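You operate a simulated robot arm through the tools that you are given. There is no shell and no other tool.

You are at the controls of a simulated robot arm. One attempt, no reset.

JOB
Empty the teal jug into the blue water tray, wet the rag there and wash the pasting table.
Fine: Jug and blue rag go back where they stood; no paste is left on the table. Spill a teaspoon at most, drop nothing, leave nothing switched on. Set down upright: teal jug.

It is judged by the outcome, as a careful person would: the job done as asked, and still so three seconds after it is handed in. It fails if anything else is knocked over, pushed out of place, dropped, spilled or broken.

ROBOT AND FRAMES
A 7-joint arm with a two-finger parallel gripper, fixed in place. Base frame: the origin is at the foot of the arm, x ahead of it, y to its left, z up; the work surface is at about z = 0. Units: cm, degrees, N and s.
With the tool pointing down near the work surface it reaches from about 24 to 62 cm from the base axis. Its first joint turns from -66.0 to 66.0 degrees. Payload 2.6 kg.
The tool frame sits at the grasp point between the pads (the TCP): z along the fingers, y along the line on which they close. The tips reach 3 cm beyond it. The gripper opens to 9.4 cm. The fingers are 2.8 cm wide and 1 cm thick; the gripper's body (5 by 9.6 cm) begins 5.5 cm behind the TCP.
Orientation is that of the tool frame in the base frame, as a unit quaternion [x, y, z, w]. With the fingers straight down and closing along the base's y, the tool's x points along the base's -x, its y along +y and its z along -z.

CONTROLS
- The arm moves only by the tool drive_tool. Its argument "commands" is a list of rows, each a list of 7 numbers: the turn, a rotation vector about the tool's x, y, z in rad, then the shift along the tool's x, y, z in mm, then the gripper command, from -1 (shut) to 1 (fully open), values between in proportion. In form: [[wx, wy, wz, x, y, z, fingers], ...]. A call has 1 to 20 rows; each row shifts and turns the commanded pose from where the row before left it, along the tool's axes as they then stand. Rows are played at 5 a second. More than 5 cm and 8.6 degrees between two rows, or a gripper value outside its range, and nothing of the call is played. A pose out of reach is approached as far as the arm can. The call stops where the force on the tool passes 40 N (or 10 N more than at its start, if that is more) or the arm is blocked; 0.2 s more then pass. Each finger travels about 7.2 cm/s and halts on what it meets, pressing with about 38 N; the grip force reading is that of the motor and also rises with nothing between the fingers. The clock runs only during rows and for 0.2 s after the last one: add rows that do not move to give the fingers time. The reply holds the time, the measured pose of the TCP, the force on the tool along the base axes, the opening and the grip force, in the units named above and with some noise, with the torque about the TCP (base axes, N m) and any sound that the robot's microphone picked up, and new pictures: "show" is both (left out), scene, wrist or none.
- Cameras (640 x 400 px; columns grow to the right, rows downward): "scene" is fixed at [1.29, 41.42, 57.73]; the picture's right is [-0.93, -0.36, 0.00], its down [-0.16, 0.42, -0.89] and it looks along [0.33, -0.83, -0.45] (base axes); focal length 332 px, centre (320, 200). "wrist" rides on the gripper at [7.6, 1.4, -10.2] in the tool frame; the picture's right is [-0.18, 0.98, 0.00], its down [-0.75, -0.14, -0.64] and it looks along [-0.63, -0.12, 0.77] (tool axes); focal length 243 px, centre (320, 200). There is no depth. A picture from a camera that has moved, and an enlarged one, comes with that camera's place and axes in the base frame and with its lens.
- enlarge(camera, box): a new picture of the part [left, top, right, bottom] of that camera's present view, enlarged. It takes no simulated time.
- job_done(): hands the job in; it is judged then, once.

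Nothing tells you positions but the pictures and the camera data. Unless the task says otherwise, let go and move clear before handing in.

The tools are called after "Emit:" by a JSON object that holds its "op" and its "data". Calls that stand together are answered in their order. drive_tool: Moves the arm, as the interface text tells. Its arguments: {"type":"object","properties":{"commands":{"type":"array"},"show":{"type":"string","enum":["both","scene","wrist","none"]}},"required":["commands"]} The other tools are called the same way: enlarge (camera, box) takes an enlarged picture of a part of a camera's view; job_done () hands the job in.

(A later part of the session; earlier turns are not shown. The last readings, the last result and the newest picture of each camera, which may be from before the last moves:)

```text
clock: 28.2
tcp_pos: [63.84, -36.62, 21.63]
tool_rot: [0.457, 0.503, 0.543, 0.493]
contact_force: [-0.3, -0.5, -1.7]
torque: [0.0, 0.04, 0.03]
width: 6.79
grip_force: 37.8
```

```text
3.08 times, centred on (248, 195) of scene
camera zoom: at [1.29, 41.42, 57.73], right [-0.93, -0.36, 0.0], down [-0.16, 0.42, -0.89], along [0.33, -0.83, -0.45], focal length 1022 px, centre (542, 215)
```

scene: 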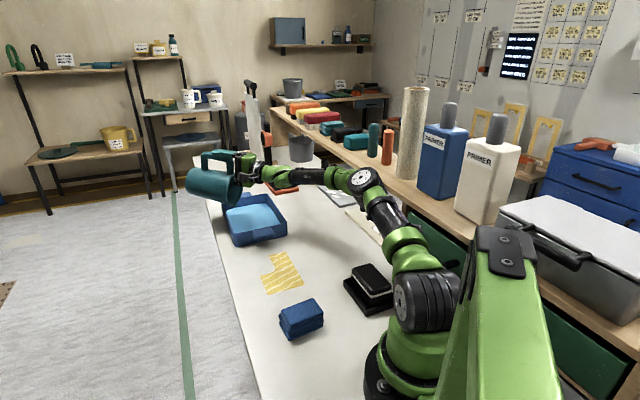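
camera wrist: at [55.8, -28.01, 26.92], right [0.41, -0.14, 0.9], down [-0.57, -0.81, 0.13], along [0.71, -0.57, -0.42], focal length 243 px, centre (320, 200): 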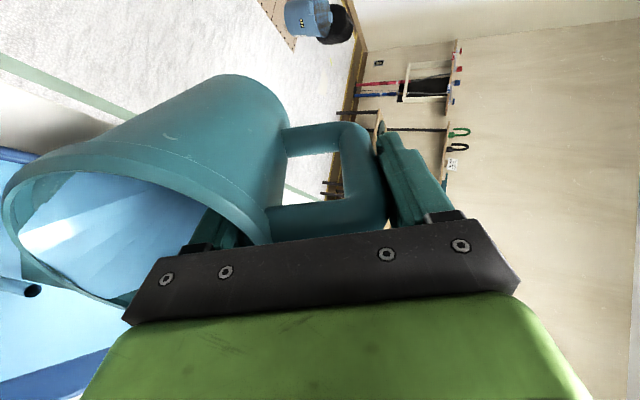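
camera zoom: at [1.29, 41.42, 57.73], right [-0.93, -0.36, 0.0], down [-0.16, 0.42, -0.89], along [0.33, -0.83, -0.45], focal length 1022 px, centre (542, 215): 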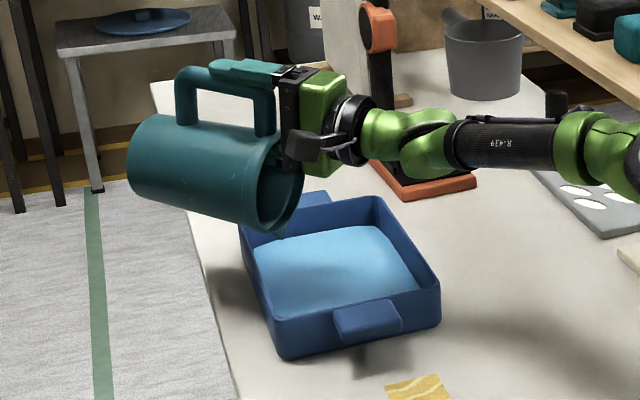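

The stream has stopped and the jug looks empty. I'll tilt further and hold over the tray to drain the last drops.

Emit:
{"op": "drive_tool", "data": {"commands": [[-0.04, 0, 0, 0, 0, -4, -1], [-0.04, 0, 0, 0, 0, -4, -1], [-0.04, 0, 0, 0, 0, -4, -1], [-0.04, 0, 0, 0, 0.5, -4, -1], [-0.04, 0, 0, 0, 0.5, -4, -1], [-0.04, 0, 0, 0, 0.5, -4, -1], [-0.04, 0, 0, 0, 0.5, -4, -1], [0, 0, 0, 0, 0, 0, -1], [0, 0, 0, 0, 0, 0, -1], [0, 0, 0, 0, 0, 0, -1], [0, 0, 0, 0, 0, 0, -1], [0, 0, 0, 0, 0, 0, -1], [0, 0, 0, 0, 0, 0, -1], [0, 0, 0, 0, 0, 0, -1], [0, 0, 0, 0, 0, 0, -1], [0, 0, 0, 0, 0, 0, -1]], "show": "both"}}

Emit:
{"op": "enlarge", "data": {"camera": "scene", "box": [168, 130, 328, 260]}}

Emit:
{"op": "enlarge", "data": {"camera": "wrist", "box": [0, 50, 300, 330]}}

```text
clock: 31.6
tcp_pos: [61.06, -36.89, 21.41]
tool_rot: [0.384, 0.423, 0.608, 0.552]
contact_force: [-0.4, 0.3, -0.5]
torque: [0.01, 0.02, 0.0]
width: 6.8
grip_force: 37.7
camera wrist: at [50.42, -30.24, 19.02], right [-0.32, -0.22, 0.92], down [-0.48, -0.8, -0.36], along [0.82, -0.56, 0.16], focal length 243 px, centre (320, 200)
```

scene: 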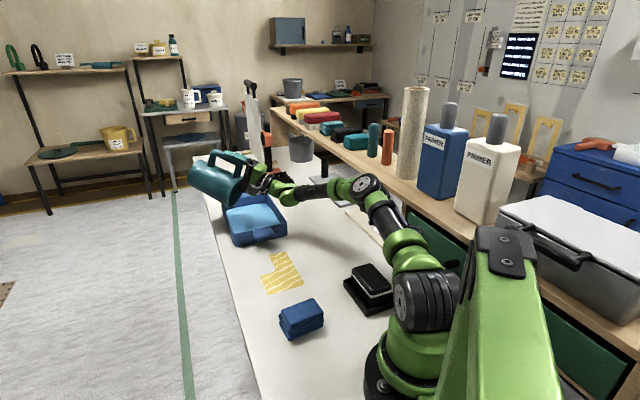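
wrist: 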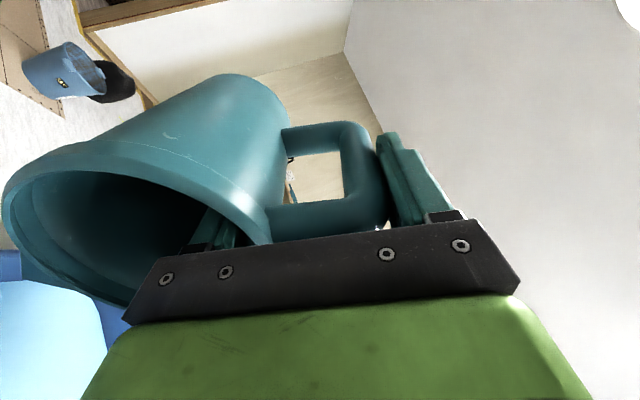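

```text
3.08 times, centred on (248, 195) of scene
camera zoom: at [1.29, 41.42, 57.73], right [-0.93, -0.36, 0.0], down [-0.16, 0.42, -0.89], along [0.33, -0.83, -0.45], focal length 1022 px, centre (542, 215)
```

zoom: 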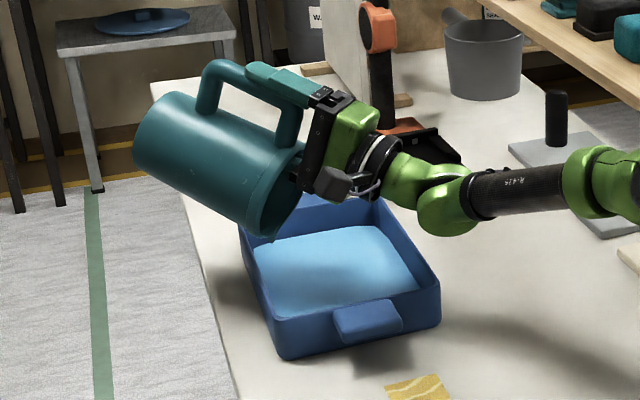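

```text
1.43 times, centred on (150, 190) of wrist
camera zoom: at [50.42, -30.24, 19.02], right [-0.32, -0.22, 0.92], down [-0.48, -0.8, -0.36], along [0.82, -0.56, 0.16], focal length 347 px, centre (563, 214)
```

zoom: 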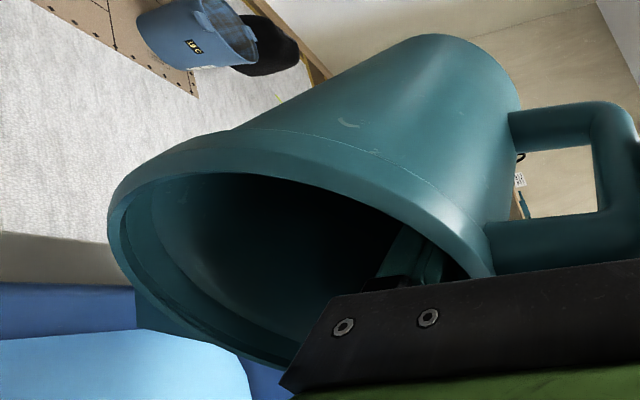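

The jug is empty. I'll turn it back toward upright along roughly the same path.

Emit:
{"op": "drive_tool", "data": {"commands": [[0.08, 0, 0, 4.2, 3.2, -1.8, -1], [0.1222, 0, 0, 4.2, 3.0, -2.2, -1], [0.1222, 0, 0, 4.2, 2.7, -2.5, -1], [0.1222, 0, 0, 4.2, 2.4, -2.8, -1], [0.1222, 0, 0, 4.2, 2.0, -3.1, -1], [0.1222, 0, 0, 4.2, 1.6, -3.3, -1], [0.1222, 0, 0, 4.2, 1.2, -3.5, -1], [0.1222, 0, 0, 4.2, 0.8, -3.6, -1], [0.1222, 0, 0, 4.2, 0.3, -3.7, -1], [0.1222, 0, 0, 4.2, 0, -3.7, -1], [0.04, 0, 0, 0, 0, 0, -1], [0, 0, 0, 0, 0, 0, -1]], "show": "scene"}}

```text
clock: 34.2
tcp_pos: [57.94, -32.94, 23.61]
tool_rot: [0.632, 0.694, 0.256, 0.232]
contact_force: [-0.1, -0.4, -1.8]
torque: [-0.05, -0.03, -0.02]
width: 6.78
grip_force: 38.1
```

scene: 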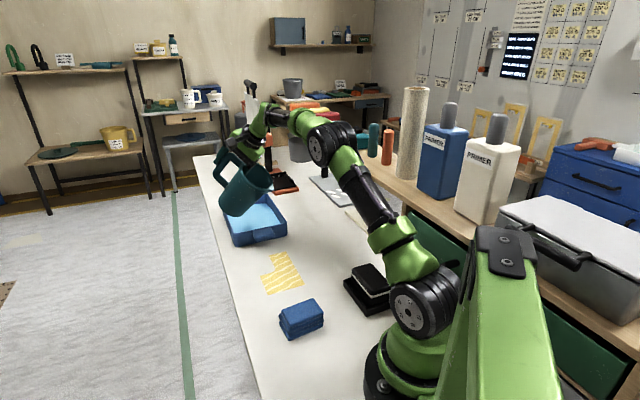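

Emit:
{"op": "drive_tool", "data": {"commands": [[0.1174, 0, 0, 6.3, -12.4, -11, -1], [0.1174, 0, 0, 6.3, -13.7, -9.4, -1], [0.1174, 0, 0, 6.3, -14.8, -7.7, -1], [0.1174, 0, 0, 6.3, -15.7, -5.9, -1], [0.1174, 0, 0, 6.3, -16.4, -4, -1], [0.1174, 0, 0, 6.3, -16.9, -2, -1], [0, 0, 0, 0, 0, 0, -1], [0, 0, 0, 0, 0, 0, -1]], "show": "both"}}

```text
clock: 36.0
tcp_pos: [47.55, -30.12, 23.69]
tool_rot: [0.673, 0.74, 0.0, 0.0]
contact_force: [0.4, -0.6, -1.6]
torque: [0.03, -0.09, -0.02]
width: 6.75
grip_force: 38.3
camera wrist: at [48.27, -22.37, 33.85], right [1.0, -0.09, 0.0], down [-0.07, -0.76, 0.64], along [-0.06, -0.64, -0.77], focal length 243 px, centre (320, 200)
```

scene: 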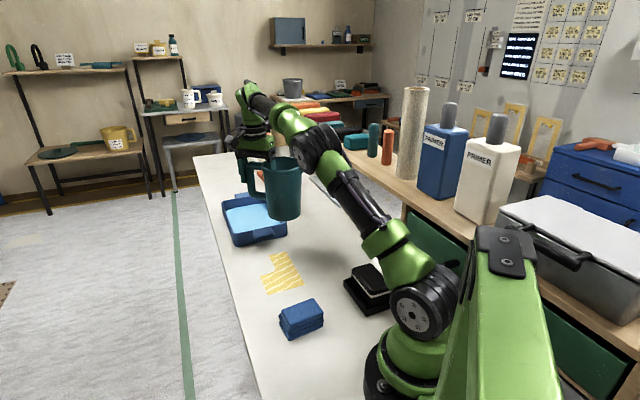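
wrist: 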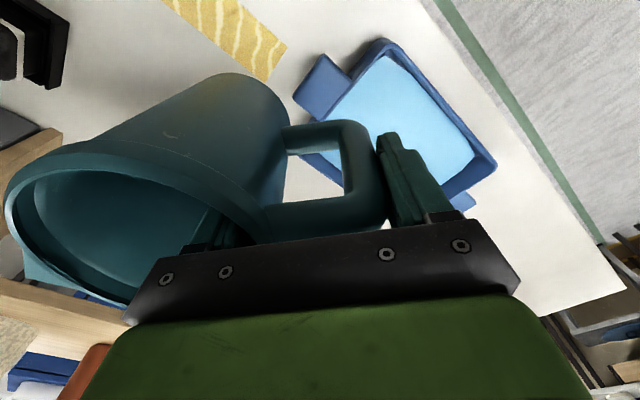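

The jug is upright again. I'll yaw it back and return above its original spot.

Emit:
{"op": "drive_tool", "data": {"commands": [[0, 0, -0.1014, 0, 0, 0, -1], [0, 0, -0.1014, 0, 0, 0, -1], [0, 0, -0.1014, 0, 0, 0, -1], [0, 0, -0.1014, 0, 0, 0, -1], [0, 0, -0.1014, 0, 0, 0, -1], [0, 0, -0.1014, 0, 0, 0, -1], [0, 0, -0.1014, 0, 0, 0, -1], [0, 0, 0, 3.1, -18.6, 0, -1], [0, 0, 0, 3.1, -18.6, 0, -1], [0, 0, 0, 3.1, -18.6, 0, -1], [0, 0, 0, 3.1, -18.6, 0, -1], [0, 0, 0, 3.1, -18.6, 0, -1], [0, 0, 0, 3.1, -18.6, 0, -1], [0, 0, 0, 0, 0, 0, -1], [0, 0, 0, 0, 0, 0, -1]], "show": "both"}}

```text
clock: 39.2
tcp_pos: [38.42, -36.88, 23.7]
tool_rot: [0.373, 0.928, 0.0, -0.001]
contact_force: [0.2, -0.4, -1.0]
torque: [0.05, -0.06, -0.01]
width: 6.78
grip_force: 38.2
camera wrist: at [33.97, -30.59, 33.88], right [0.81, 0.58, 0.0], down [0.45, -0.62, 0.64], along [0.37, -0.52, -0.77], focal length 243 px, centre (320, 200)
```

scene: 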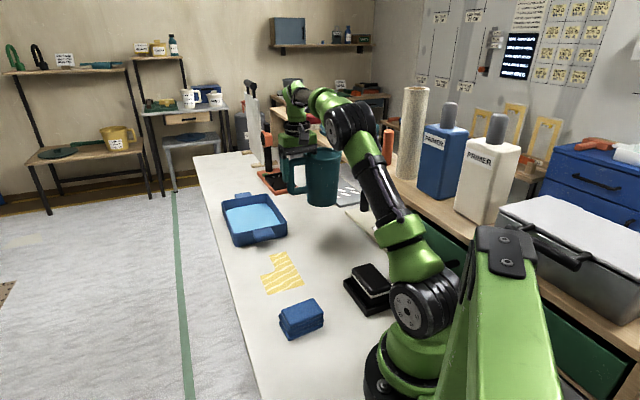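
wrist: 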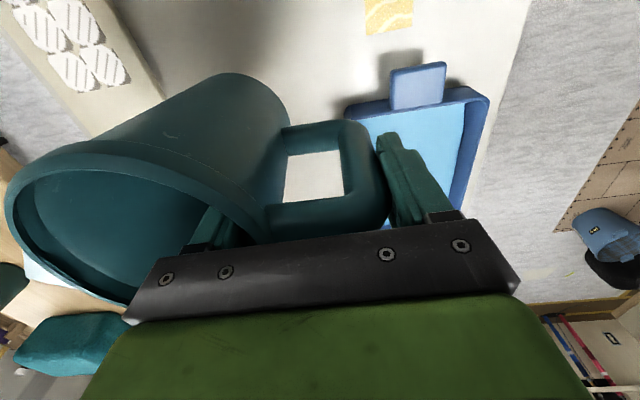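

I'm above the original spot with the same yaw. I'll lower to just above the table.

Emit:
{"op": "drive_tool", "data": {"commands": [[0, 0, 0, 0, 0, 15, -1], [0, 0, 0, 0, 0, 20, -1], [0, 0, 0, 0, 0, 22, -1], [0, 0, 0, 0, 0, 22, -1], [0, 0, 0, 0, 0, 20, -1], [0, 0, 0, 0, 0, 12, -1], [0, 0, 0, 0, 0, 6, -1], [0, 0, 0, 0, 0, 0, -1], [0, 0, 0, 0, 0, 0, -1]], "show": "scene"}}

Emit:
{"op": "enlarge", "data": {"camera": "scene", "box": [228, 145, 388, 245]}}

```text
clock: 41.2
tcp_pos: [38.32, -36.96, 11.88]
tool_rot: [0.373, 0.928, 0.0, 0.001]
contact_force: [-0.6, 0.5, -1.3]
torque: [0.05, -0.06, -0.01]
width: 6.76
grip_force: 38.2
```

scene: 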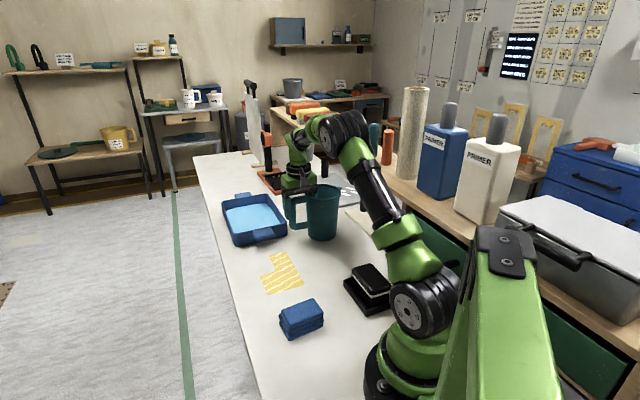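

```text
4.00 times, centred on (308, 195) of scene
camera zoom: at [1.29, 41.42, 57.73], right [-0.93, -0.36, 0.0], down [-0.16, 0.42, -0.89], along [0.33, -0.83, -0.45], focal length 1328 px, centre (368, 220)
```

zoom: 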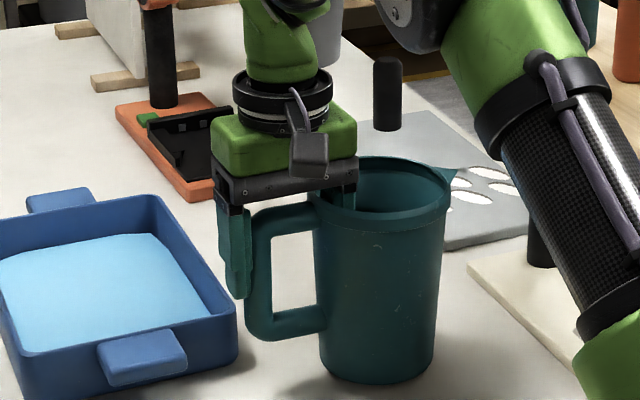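

The jug hangs about 1.3° off level and roughly 3 mm off its spot. I'll correct both and lower close to the table.

Emit:
{"op": "drive_tool", "data": {"commands": [[0.0125, 0, 0, 0, 3, 0, -1], [0.0125, 0, 0, 0, 2.5, 0, -1], [0, 0, 0, 0, 0, 4, -1], [0, 0, 0, 0, 0, 3, -1], [0, 0, 0, 0, 0, 0, -1], [0, 0, 0, 0, 0, 0, -1]], "show": "scene"}}

Emit:
{"op": "enlarge", "data": {"camera": "scene", "box": [228, 145, 388, 245]}}

```text
clock: 42.6
tcp_pos: [38.87, -36.56, 11.37]
tool_rot: [0.373, 0.928, -0.011, -0.005]
contact_force: [0.5, 0.6, -1.5]
torque: [0.03, -0.05, 0.01]
width: 6.77
grip_force: 37.9
```

scene: 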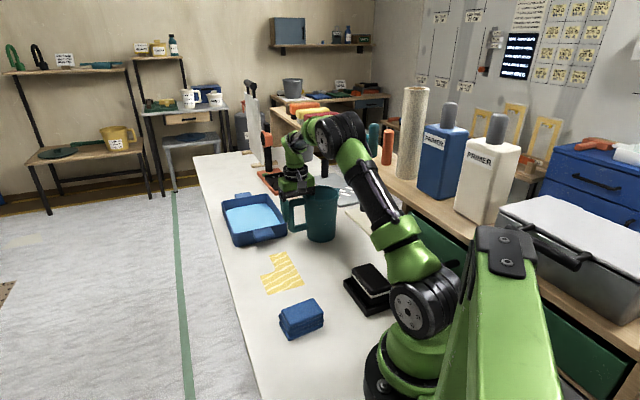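

```text
4.00 times, centred on (308, 195) of scene
camera zoom: at [1.29, 41.42, 57.73], right [-0.93, -0.36, 0.0], down [-0.16, 0.42, -0.89], along [0.33, -0.83, -0.45], focal length 1328 px, centre (368, 220)
```

zoom: 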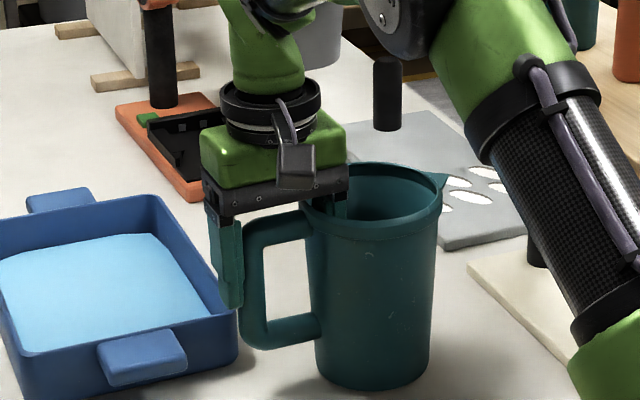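

Emit:
{"op": "drive_tool", "data": {"commands": [[0, 0, 0, 0, 0, 1.5, -1], [0, 0, 0, 0, 0, 1.5, -1], [0, 0, 0, 0, 0, 0, -1]], "show": "scene"}}

Emit:
{"op": "enlarge", "data": {"camera": "scene", "box": [280, 180, 360, 250]}}

```text
clock: 43.4
tcp_pos: [38.68, -36.55, 11.0]
tool_rot: [0.373, 0.928, -0.012, -0.004]
contact_force: [-1.0, 1.3, 4.5]
torque: [0.08, 0.25, -0.07]
width: 6.79
grip_force: 38.3
```

scene: 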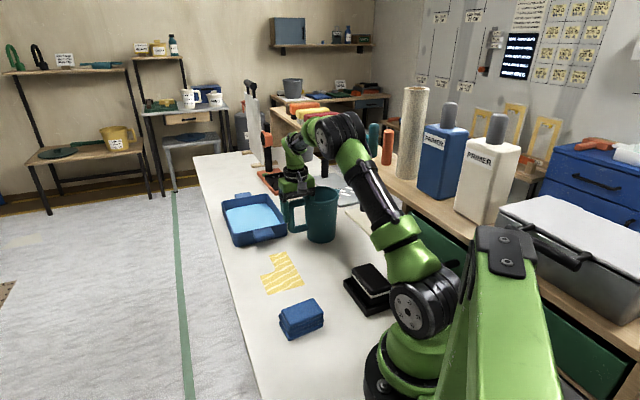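

```text
5.71 times, centred on (320, 215) of scene
camera zoom: at [1.29, 41.43, 57.73], right [-0.93, -0.36, 0.0], down [-0.16, 0.42, -0.89], along [0.33, -0.83, -0.45], focal length 1898 px, centre (320, 114)
```

zoom: 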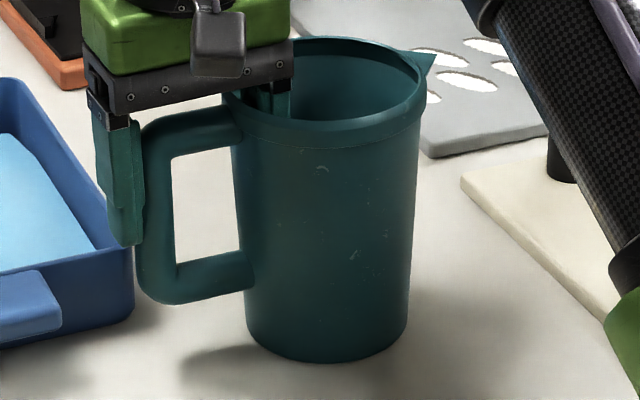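

Emit:
{"op": "enlarge", "data": {"camera": "scene", "box": [208, 170, 368, 270]}}

Emit:
{"op": "enlarge", "data": {"camera": "scene", "box": [220, 230, 460, 380]}}

Emit:
{"op": "enlarge", "data": {"camera": "scene", "box": [200, 150, 440, 300]}}

```text
4.00 times, centred on (288, 220) of scene
camera zoom: at [1.29, 41.43, 57.73], right [-0.93, -0.36, 0.0], down [-0.16, 0.42, -0.89], along [0.33, -0.83, -0.45], focal length 1328 px, centre (448, 120)
```

zoom: 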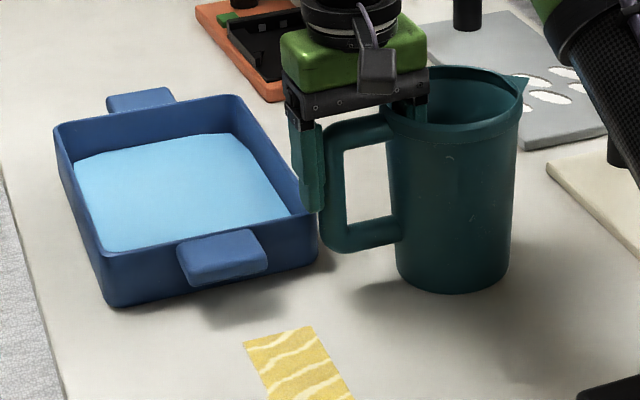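

```text
2.67 times, centred on (340, 305) of scene
camera zoom: at [1.29, 41.43, 57.73], right [-0.93, -0.36, 0.0], down [-0.16, 0.42, -0.89], along [0.33, -0.83, -0.45], focal length 886 px, centre (267, -80)
```

zoom: 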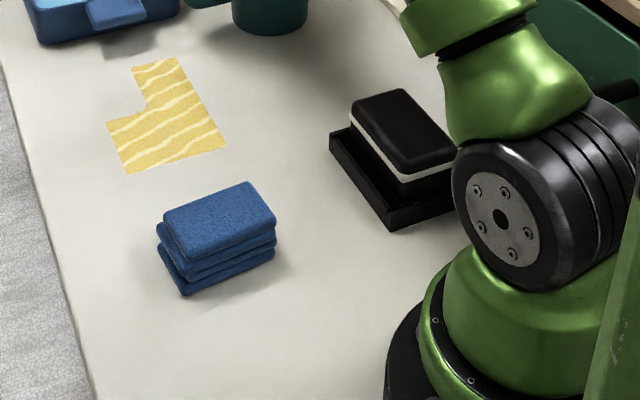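

```text
2.67 times, centred on (320, 225) of scene
camera zoom: at [1.29, 41.43, 57.73], right [-0.93, -0.36, 0.0], down [-0.16, 0.42, -0.89], along [0.33, -0.83, -0.45], focal length 886 px, centre (320, 133)
```

zoom: 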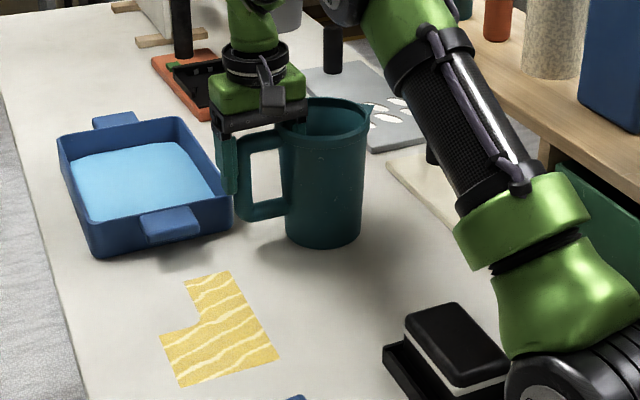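

The jug is back within about 3 mm of its original spot. I'll make a small nudge correction, set it down and release.

Emit:
{"op": "drive_tool", "data": {"commands": [[0, 0, 0, 0, 0, -4, -1], [0, 0, 0, -3, -1.5, 0, -1], [0, 0, 0, 0, 0, 2, -1], [0, 0, 0, 0, 0, 1.2, -1], [0, 0, 0, 0, 0, 0, -1]], "show": "none"}}

```text
clock: 44.6
tcp_pos: [38.87, -36.91, 11.01]
tool_rot: [0.372, 0.928, -0.011, -0.003]
contact_force: [-0.8, 0.7, -1.3]
torque: [0.05, -0.02, 0.01]
width: 6.78
grip_force: 37.9
```

Emit:
{"op": "drive_tool", "data": {"commands": [[0, 0, 0, 0, 0, 0.7, -1], [0, 0, 0, 0, 0, 0, -1], [0, 0, 0, 0, 0, 0, -1]], "show": "scene"}}

Emit:
{"op": "enlarge", "data": {"camera": "scene", "box": [208, 170, 368, 270]}}

```text
clock: 45.4
tcp_pos: [38.87, -36.77, 10.93]
tool_rot: [0.372, 0.928, -0.011, -0.004]
contact_force: [-1.8, 4.1, 9.6]
torque: [0.18, 0.48, -0.12]
width: 6.77
grip_force: 38.7
```

scene: 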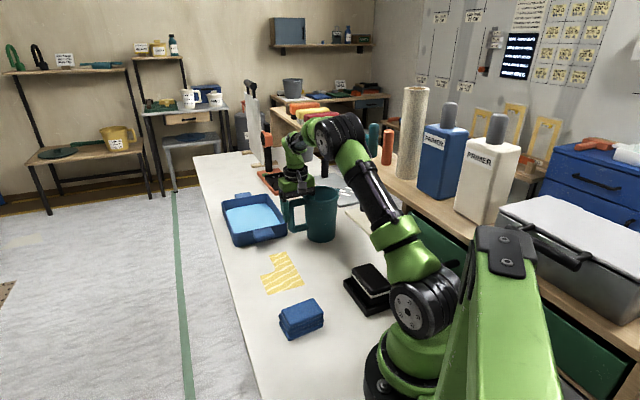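

```text
4.00 times, centred on (288, 220) of scene
camera zoom: at [1.29, 41.43, 57.73], right [-0.93, -0.36, 0.0], down [-0.16, 0.42, -0.89], along [0.33, -0.83, -0.45], focal length 1328 px, centre (448, 120)
```

zoom: 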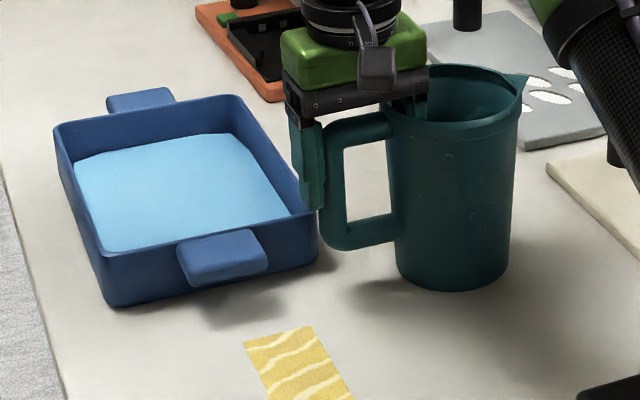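

The jug is down and matches its original place. I'll ease the pressure and open the fingers gradually.

Emit:
{"op": "drive_tool", "data": {"commands": [[0, 0, 0, 0, 0, -0.8, -1], [0, 0, 0, 0, 0, 0, 0.45], [0, 0, 0, 0, 0, 0, 0.55], [0, 0, 0, 0, 0, 0, 0.7], [0, 0, 0, 0, 0, 0, 0.85], [0, 0, 0, 0, 0, 0, 0.95], [0, 0, 0, 0, 0, 0, 0.95]], "show": "both"}}

Emit:
{"op": "enlarge", "data": {"camera": "scene", "box": [208, 170, 368, 270]}}

```text
clock: 47.0
tcp_pos: [38.86, -36.87, 11.07]
tool_rot: [0.373, 0.928, -0.012, -0.004]
contact_force: [0.4, 0.6, -0.8]
torque: [-0.03, -0.03, 0.0]
width: 9.17
grip_force: 0.0
camera wrist: at [34.61, -30.32, 21.2], right [0.81, 0.58, -0.02], down [0.46, -0.61, 0.65], along [0.36, -0.54, -0.76], focal length 243 px, centre (320, 200)
```

scene: 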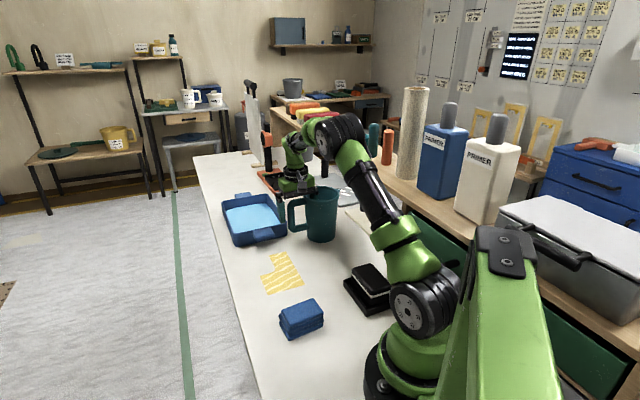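
wrist: 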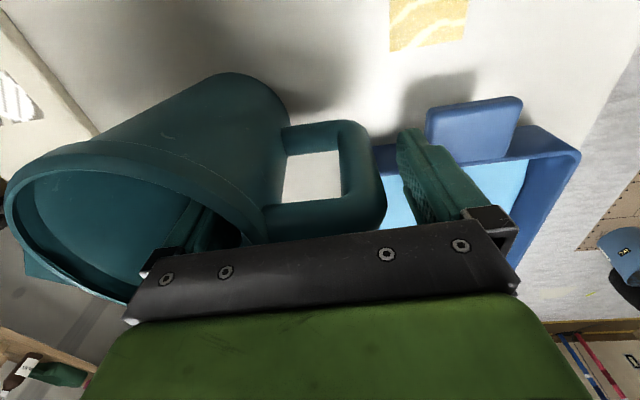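

```text
4.00 times, centred on (288, 220) of scene
camera zoom: at [1.29, 41.42, 57.73], right [-0.93, -0.36, 0.0], down [-0.16, 0.42, -0.89], along [0.33, -0.83, -0.45], focal length 1328 px, centre (448, 120)
```

zoom: 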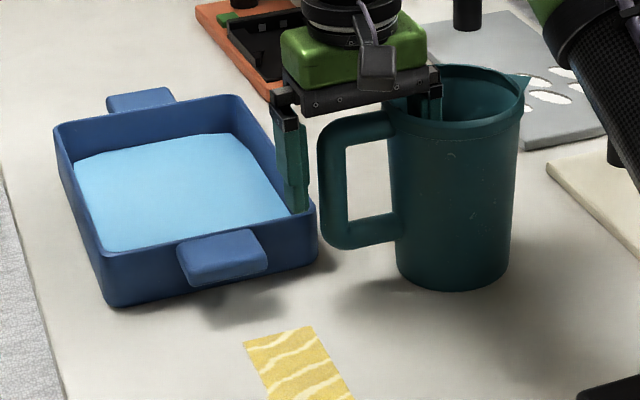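

The jug stands as it did originally. I'll rise clear of it and head toward the rag.

Emit:
{"op": "drive_tool", "data": {"commands": [[0, 0, 0, 0, 0, -15, 0.95], [0, 0, 0, 0, 0, -25, 0.95], [0, 0, 0, 0, 0, -30, 0.95], [0, 0, 0, 0, 0, -30, 0.95], [0, 0, 0, 0, 0, -30, 0.95], [-0.025, 0, 0, 0, 0, -20, 0.95], [0, 0, 0, 0, 0, 0, 0.95]], "show": "both"}}

```text
clock: 48.6
tcp_pos: [39.18, -36.52, 26.1]
tool_rot: [0.373, 0.928, 0.001, 0.0]
contact_force: [0.4, 0.0, -0.3]
torque: [0.02, 0.02, 0.0]
width: 9.16
grip_force: 0.0
camera wrist: at [34.74, -30.09, 36.23], right [0.81, 0.58, 0.0], down [0.45, -0.62, 0.64], along [0.37, -0.52, -0.77], focal length 243 px, centre (320, 200)
```

scene: 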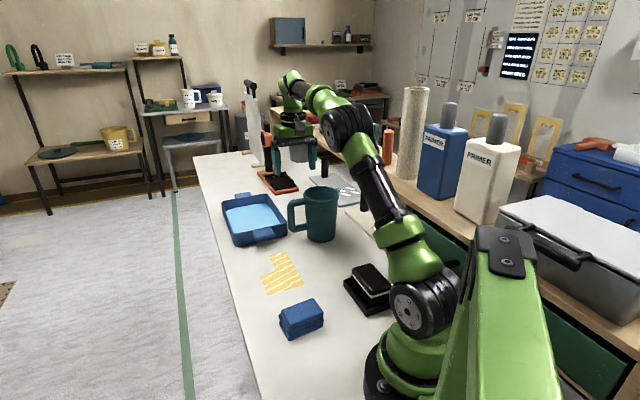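
wrist: 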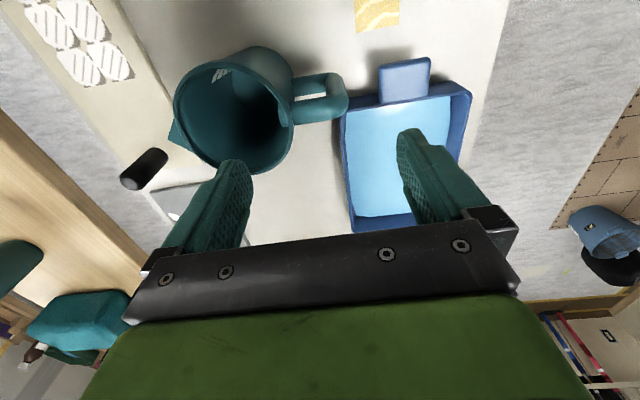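

Emit:
{"op": "enlarge", "data": {"camera": "scene", "box": [262, 284, 342, 344]}}

Emit:
{"op": "drive_tool", "data": {"commands": [[0, 0, -0.134, 12, 12, 0, 0.95], [0, 0, -0.134, 15, 15, 0, 0.95], [0, 0, -0.134, 18, 14, 0, 0.95], [0, 0, -0.134, 20, 10, 0, 0.95], [0, 0, -0.134, 20, 10, 0, 0.95], [0, 0, -0.134, 20, 5, 0, 0.95], [0, 0, -0.134, 15, 0, 0, 0.95], [0, 0, 0, 0, 0, 0, 0.95]], "show": "both"}}

```text
6.67 times, centred on (302, 314) of scene
camera zoom: at [1.29, 41.42, 57.73], right [-0.93, -0.36, 0.0], down [-0.16, 0.42, -0.89], along [0.33, -0.83, -0.45], focal length 2214 px, centre (440, -560)
```

zoom: 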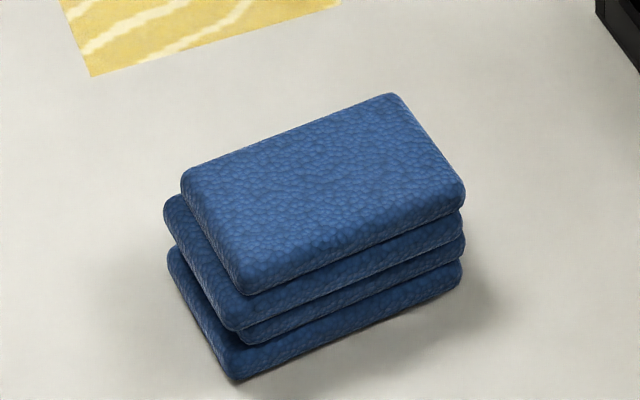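

```text
clock: 50.4
tcp_pos: [31.35, -27.02, 26.17]
tool_rot: [-0.088, 0.996, -0.001, 0.001]
contact_force: [0.7, 0.3, 0.1]
torque: [0.01, -0.03, 0.01]
width: 9.15
grip_force: 0.1
camera wrist: at [23.52, -26.89, 36.32], right [0.01, 1.0, 0.0], down [0.77, -0.01, 0.64], along [0.64, -0.01, -0.77], focal length 243 px, centre (320, 200)
```

scene: 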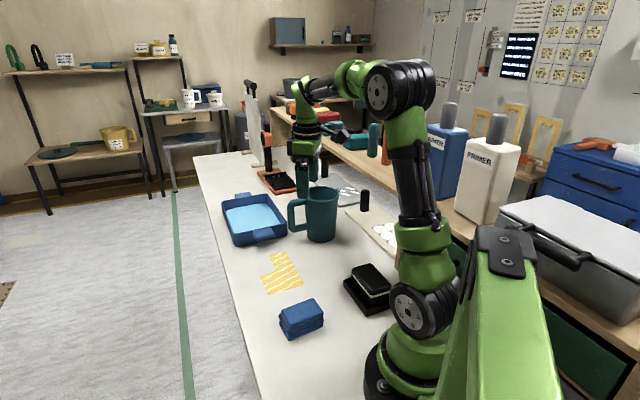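
wrist: 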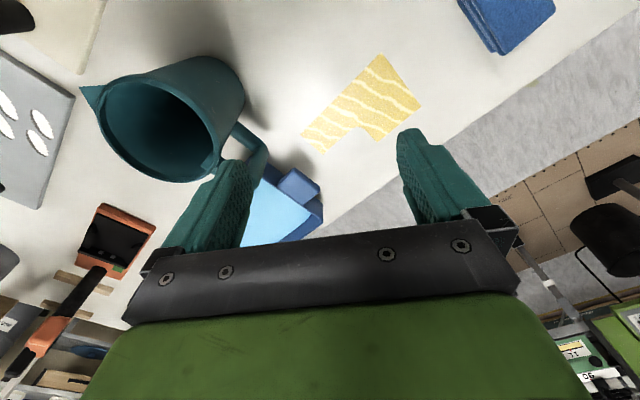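

The rag is a folded stack of layers, roughly 8 × 4.4 × 4 cm, centred near (24.4, -6.8) with its long side along about 48°. I'll turn the gripper to close across its short side and look from above.

Emit:
{"op": "drive_tool", "data": {"commands": [[0, 0, -0.1327, 0, 0, 0, 0.95], [0, 0, -0.1327, 0, 0, 0, 0.95], [0, 0, -0.1327, 0, 0, 0, 0.95], [0, 0, -0.1327, 0, 0, 0, 0.95], [0, 0, -0.1327, 0, 0, 0, 0.95], [0, 0, 0, -17.3, 31.1, 5, 0.95], [0, 0, 0, -17.3, 31.1, 5, 0.95], [0, 0, 0, -17.3, 31.1, 10, 0.95], [0, 0, 0, -17.3, 31.1, 10, 0.95], [0, 0, 0, -17.3, 31.1, 10, 0.95], [0, 0, 0, -17.3, 31.1, 10, 0.95], [0, 0, 0, 0, 0, 0, 0.95], [0, 0, 0, 0, 0, 0, 0.95]], "show": "both"}}

Emit:
{"op": "enlarge", "data": {"camera": "wrist", "box": [200, 0, 440, 150]}}

```text
clock: 53.2
tcp_pos: [24.3, -6.84, 21.04]
tool_rot: [-0.405, 0.914, 0.0, 0.0]
contact_force: [-0.4, 0.4, 0.7]
torque: [0.0, -0.03, -0.01]
width: 9.19
grip_force: 0.0
camera wrist: at [18.14, -11.45, 31.28], right [-0.61, 0.8, 0.0], down [0.61, 0.46, 0.64], along [0.51, 0.39, -0.77], focal length 243 px, centre (320, 200)
```

scene: 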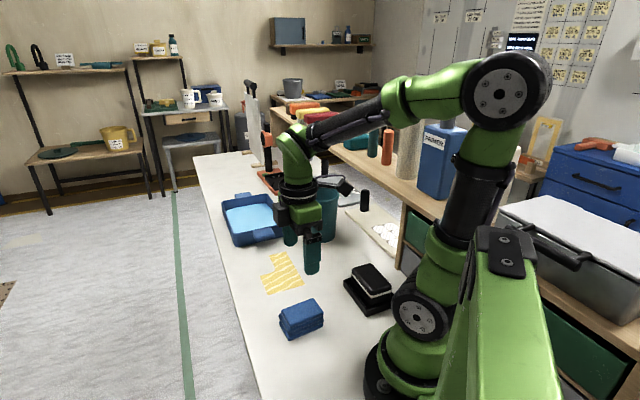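
wrist: 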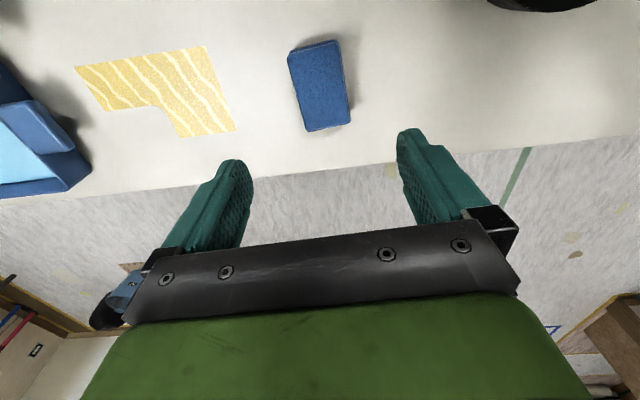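

```text
2.67 times, centred on (320, 75) of wrist
camera zoom: at [18.14, -11.45, 31.28], right [-0.61, 0.8, 0.0], down [0.61, 0.46, 0.64], along [0.51, 0.39, -0.77], focal length 647 px, centre (320, 533)
```

zoom: 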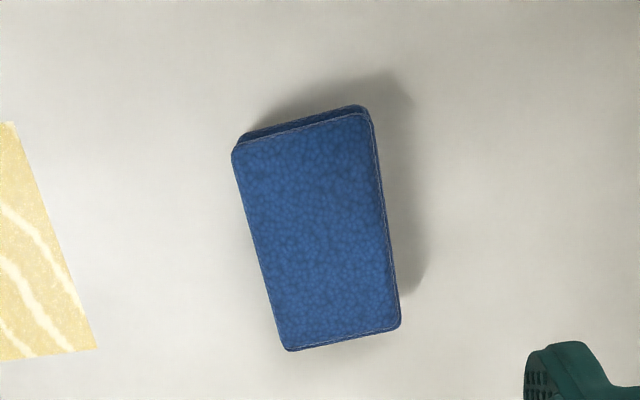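

From above, the rag's top centre is at (24.25, -6.6), about 7.9 × 5 cm, with its long axis at 50.7°. I'll fine-align and descend around it.

Emit:
{"op": "drive_tool", "data": {"commands": [[0, 0, -0.054, 0, 0, 0, 0.95], [0, 0, 0, -1.5, 1.9, 25, 0.95], [0, 0, 0, 0, 0, 35, 0.95], [0, 0, 0, 0, 0, 35, 0.95], [0, 0, 0, 0, 0, 35, 0.95], [0, 0, 0, 0, 0, 25, 0.95], [0, 0, 0, 0, 0, 10, 0.95], [0, 0, 0, 0, 0, 3, 0.95], [0, 0, 0, 0, 0, 0, 0.95], [0, 0, 0, 0, 0, 0, 0.95]], "show": "both"}}

Emit:
{"op": "enlarge", "data": {"camera": "scene", "box": [242, 260, 362, 360]}}

```text
clock: 55.4
tcp_pos: [24.23, -6.62, 4.23]
tool_rot: [-0.43, 0.903, 0.0, -0.001]
contact_force: [0.2, -0.3, -0.3]
torque: [0.0, 0.03, -0.02]
width: 9.16
grip_force: 0.0
camera wrist: at [18.36, -11.48, 14.46], right [-0.65, 0.76, 0.0], down [0.58, 0.5, 0.64], along [0.49, 0.42, -0.77], focal length 243 px, centre (320, 200)
```

scene: 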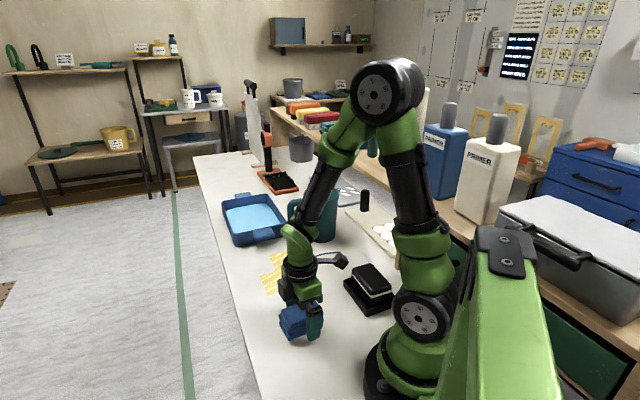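
wrist: 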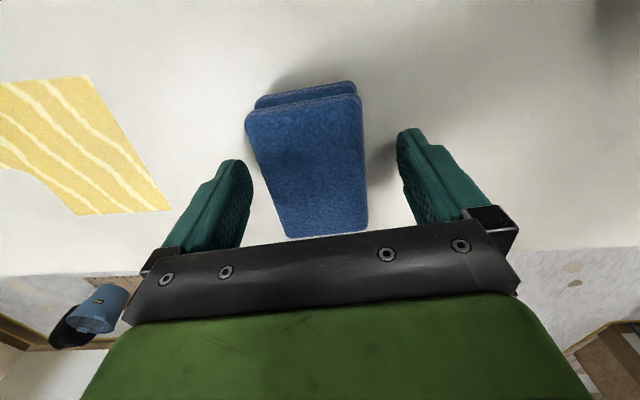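

```text
4.00 times, centred on (302, 310) of scene
camera zoom: at [1.29, 41.42, 57.73], right [-0.93, -0.36, 0.0], down [-0.16, 0.42, -0.89], along [0.33, -0.83, -0.45], focal length 1328 px, centre (392, -240)
```

zoom: 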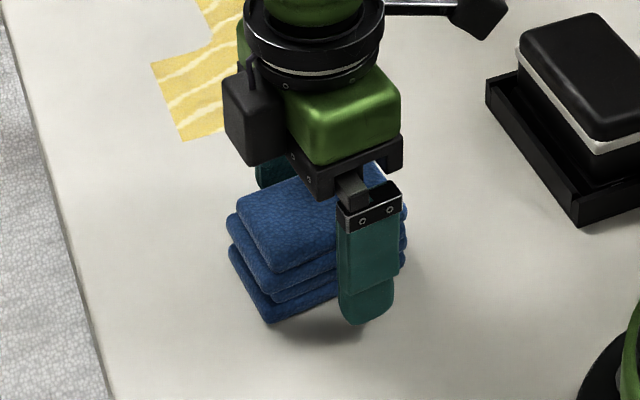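

The fingers straddle the rag symmetrically. I'll close on it.

Emit:
{"op": "drive_tool", "data": {"commands": [[0, 0, 0, 0, 0, 0, 0.6], [0, 0, 0, 0, 0, 0, 0.3], [0, 0, 0, 0, 0, 0, 0.12], [0, 0, 0, 0, 0, 0, 0], [0, 0, 0, 0, 0, 0, -0.15], [0, 0, 0, 0, 0, 0, -0.4], [0, 0, 0, 0, 0, 0, -1], [0, 0, 0, 0, 0, 0, -1], [0, 0, 0, 0, 0, 0, -1]], "show": "both"}}

Emit:
{"op": "enlarge", "data": {"camera": "scene", "box": [242, 260, 362, 360]}}

```text
clock: 57.4
tcp_pos: [24.26, -6.39, 4.23]
tool_rot: [-0.431, 0.902, 0.0, 0.0]
contact_force: [0.4, 0.6, 1.2]
torque: [0.02, 0.03, -0.12]
width: 5.94
grip_force: 38.5
camera wrist: at [18.36, -11.48, 14.47], right [-0.65, 0.76, 0.0], down [0.58, 0.5, 0.64], along [0.49, 0.42, -0.77], focal length 243 px, centre (320, 200)
```

scene: 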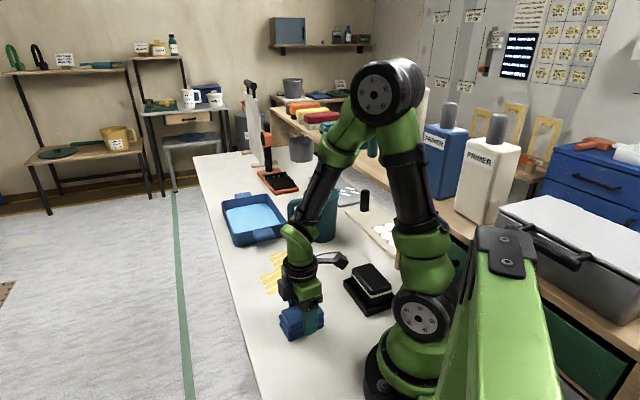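
wrist: 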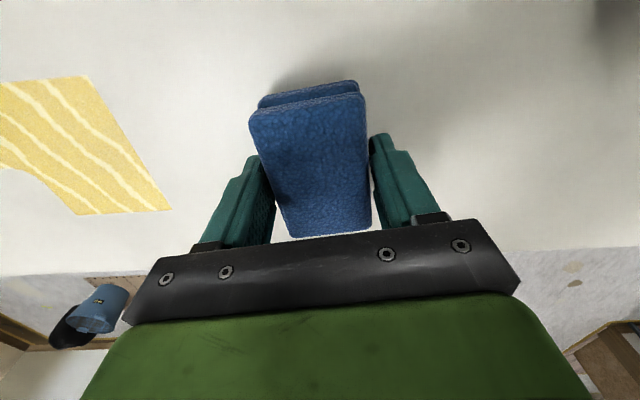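

```text
4.00 times, centred on (302, 310) of scene
camera zoom: at [1.29, 41.42, 57.73], right [-0.93, -0.36, 0.0], down [-0.16, 0.42, -0.89], along [0.33, -0.83, -0.45], focal length 1328 px, centre (392, -240)
```

zoom: 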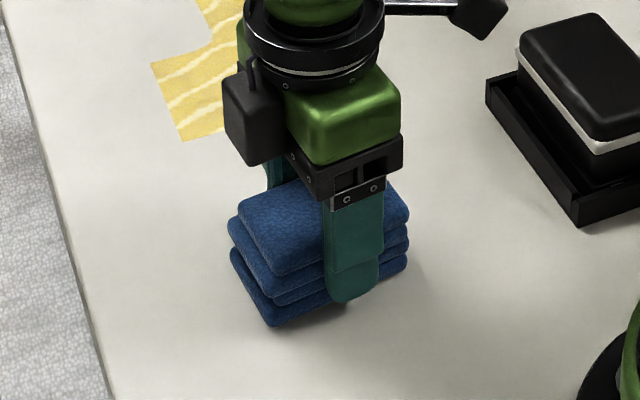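

The rag is held firmly at 5.9 cm. I'll lift it and check that it stays intact.

Emit:
{"op": "drive_tool", "data": {"commands": [[0, 0, 0, 0, 0, -8, -1], [0, 0, 0, 0, 0, -15, -1], [0, 0, 0, 0, 0, -25, -1], [0, 0, 0, 0, 0, -30, -1], [0, 0, 0, 0, 0, -30, -1], [0, 0, 0, 0, 0, -12, -1], [0, 0, 0, 0, 0, 0, -1]], "show": "both"}}

Emit:
{"op": "enlarge", "data": {"camera": "scene", "box": [242, 200, 402, 300]}}

```text
clock: 59.0
tcp_pos: [24.19, -6.49, 16.22]
tool_rot: [-0.431, 0.903, 0.0, 0.001]
contact_force: [-1.1, -0.2, -1.3]
torque: [-0.04, 0.0, -0.01]
width: 5.94
grip_force: 37.8
camera wrist: at [18.4, -11.47, 26.35], right [-0.65, 0.76, 0.0], down [0.58, 0.5, 0.64], along [0.49, 0.42, -0.77], focal length 243 px, centre (320, 200)
```

scene: 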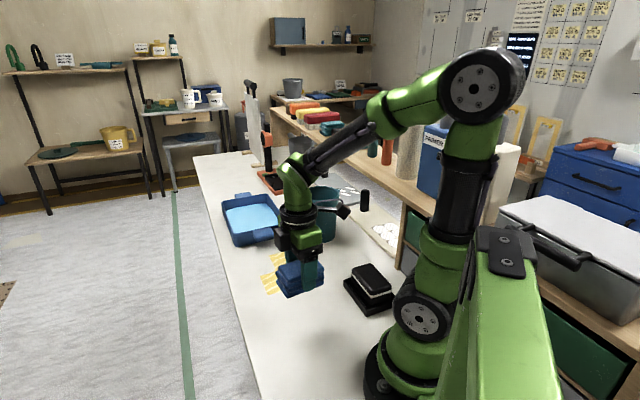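
wrist: 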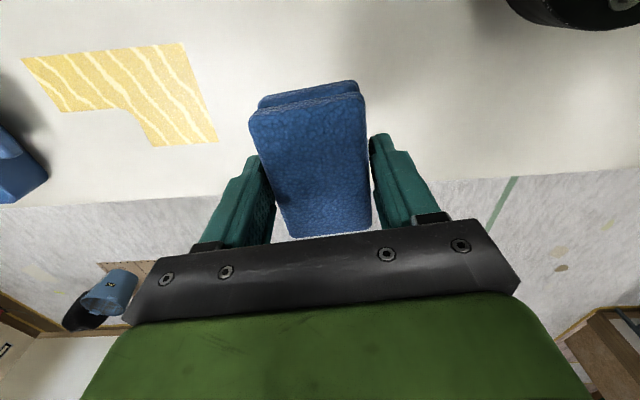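

```text
4.00 times, centred on (322, 250) of scene
camera zoom: at [1.29, 41.42, 57.73], right [-0.93, -0.36, 0.0], down [-0.16, 0.42, -0.89], along [0.33, -0.83, -0.45], focal length 1328 px, centre (312, 0)
```

zoom: 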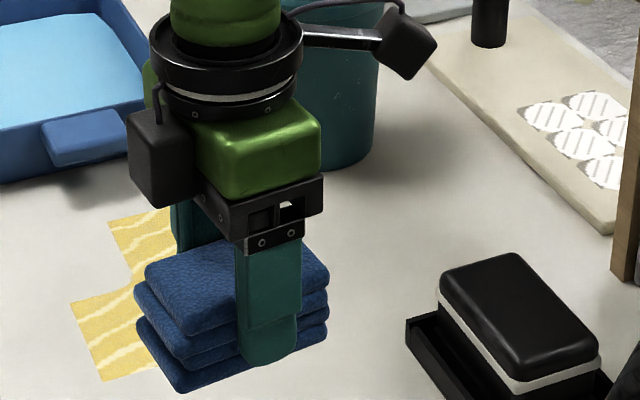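

The rag is rigidly held. I'll carry it over toward the tray.

Emit:
{"op": "drive_tool", "data": {"commands": [[0, 0, 0.0565, 0, 0, 0, -1], [0, 0, 0.0565, 0, 0, 0, -1], [0, 0, 0, 1, -20, 0, -1], [0, 0, 0, 2, -38, 0, -1], [0, 0, 0, 2, -40, 0, -1], [0, 0, 0, 2, -40, 0, -1], [0, 0, 0, 2, -40, 0, -1], [0, 0, 0, 2, -40, 0, -1], [0, 0, 0, 2, -40, 0, -1], [0, 0, 0, 2, -40, 0, -1], [0, 0, 0, 1, -25, 0, -1], [0, 0, 0, 0, 0, 0, -1], [0, 0, 0, 0, 0, 0, -1]], "show": "both"}}

```text
clock: 61.8
tcp_pos: [45.82, -30.84, 16.31]
tool_rot: [-0.38, 0.925, 0.0, 0.0]
contact_force: [-0.1, -0.4, -1.4]
torque: [0.02, 0.02, 0.03]
width: 5.94
grip_force: 38.1
camera wrist: at [39.46, -34.98, 26.46], right [-0.56, 0.83, 0.0], down [0.64, 0.43, 0.64], along [0.53, 0.36, -0.77], focal length 243 px, centre (320, 200)
```

scene: 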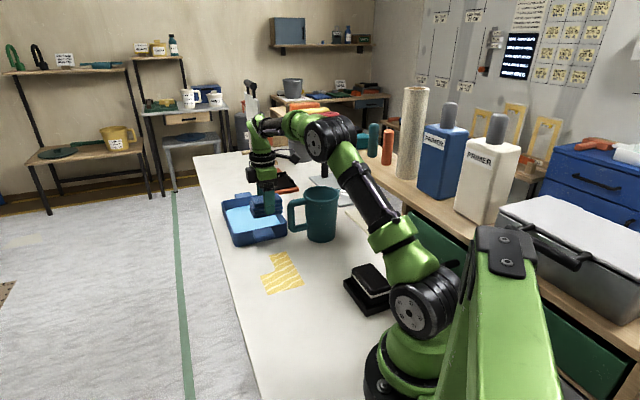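
wrist: 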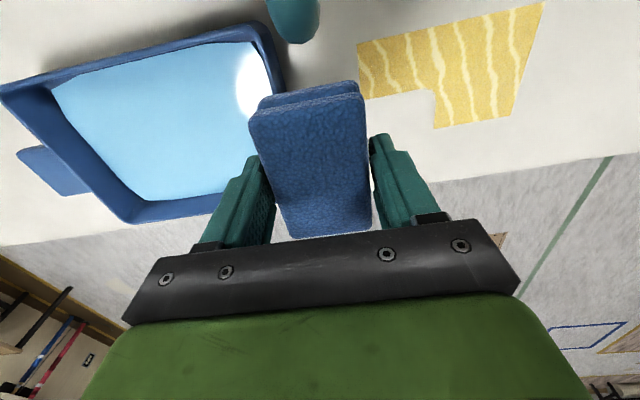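

The tray is well visible from here. I'll measure its rim and water before dipping.

Emit:
{"op": "enlarge", "data": {"camera": "wrist", "box": [0, 0, 320, 240]}}

Emit:
{"op": "enlarge", "data": {"camera": "scene", "box": [208, 160, 328, 260]}}

```text
1.67 times, centred on (160, 120) of wrist
camera zoom: at [39.46, -34.98, 26.46], right [-0.56, 0.83, 0.0], down [0.64, 0.43, 0.64], along [0.53, 0.36, -0.77], focal length 404 px, centre (587, 333)
```

zoom: 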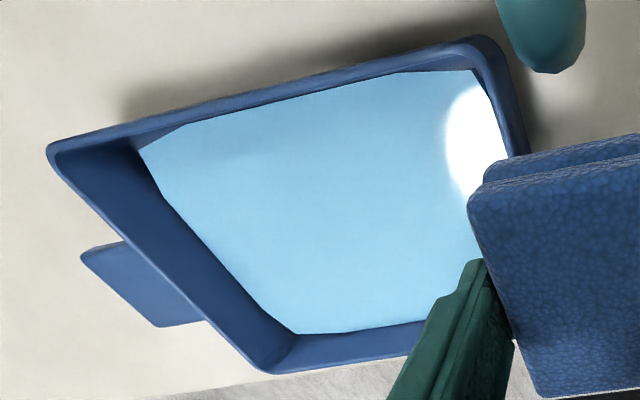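

```text
4.00 times, centred on (268, 210) of scene
camera zoom: at [1.29, 41.42, 57.73], right [-0.93, -0.36, 0.0], down [-0.16, 0.42, -0.89], along [0.33, -0.83, -0.45], focal length 1328 px, centre (528, 160)
```

zoom: 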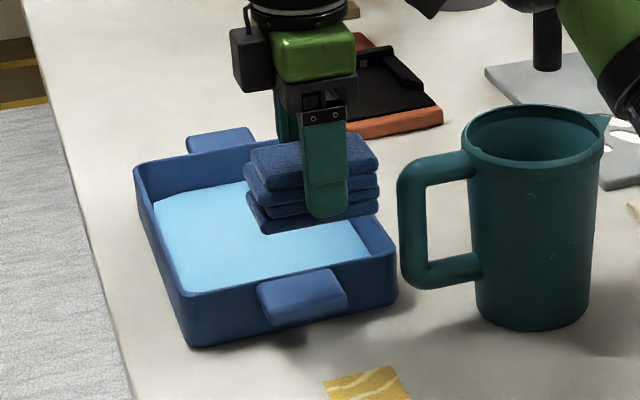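

The tray's rim is at about z 4.5 with its near edge around (49.6, -32.4), and the water sits roughly 1–2 cm deep. I'll tilt the tool about 14° outward and move the rag above the water.

Emit:
{"op": "drive_tool", "data": {"commands": [[0.0815, 0, 0, 0, 0, 0, -1], [0.0815, 0, 0, 0, 0, 0, -1], [0.0815, 0, 0, 0, 0, 0, -1], [0, 0, 0, 0, -20, 10, -1], [0, 0, 0, 0, -22, 13, -1], [0, 0, 0, 0, -23, 18, -1], [0, 0, 0, 0, -23, 20, -1], [0, 0, 0, 0, 0, 0, -1], [0, 0, 0, 0, 0, 0, -1]], "show": "both"}}

Emit:
{"op": "enlarge", "data": {"camera": "scene", "box": [198, 150, 318, 260]}}

```text
clock: 63.8
tcp_pos: [52.85, -37.71, 12.36]
tool_rot: [-0.376, 0.919, -0.113, 0.046]
contact_force: [-0.2, 0.3, -0.2]
torque: [0.0, 0.01, -0.02]
width: 5.93
grip_force: 37.9
camera wrist: at [44.75, -40.3, 21.96], right [-0.54, 0.81, -0.24], down [0.52, 0.54, 0.66], along [0.66, 0.23, -0.71], focal length 243 px, centre (320, 200)
```

scene: 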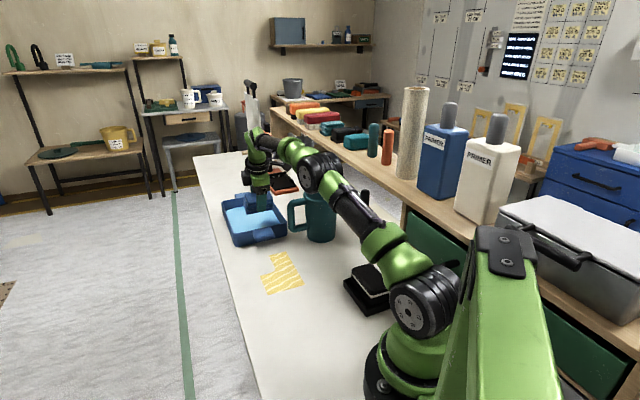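
wrist: 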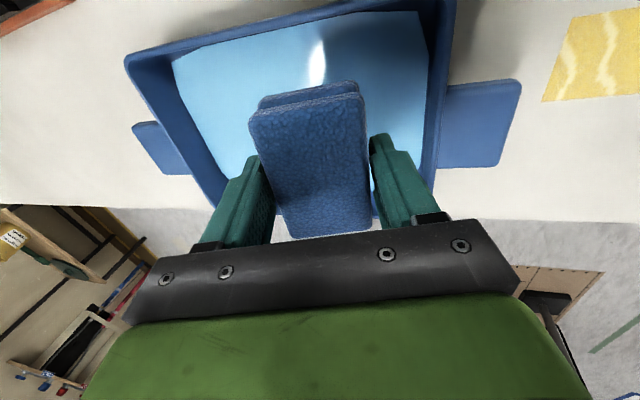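

```text
3.64 times, centred on (258, 205) of scene
camera zoom: at [1.29, 41.42, 57.73], right [-0.93, -0.36, 0.0], down [-0.16, 0.42, -0.89], along [0.33, -0.83, -0.45], focal length 1208 px, centre (546, 182)
```

zoom: 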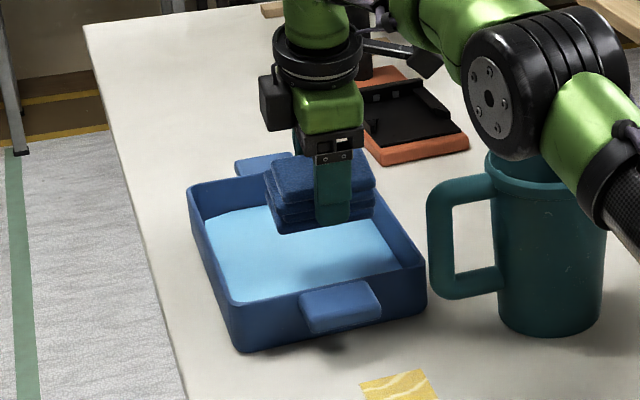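

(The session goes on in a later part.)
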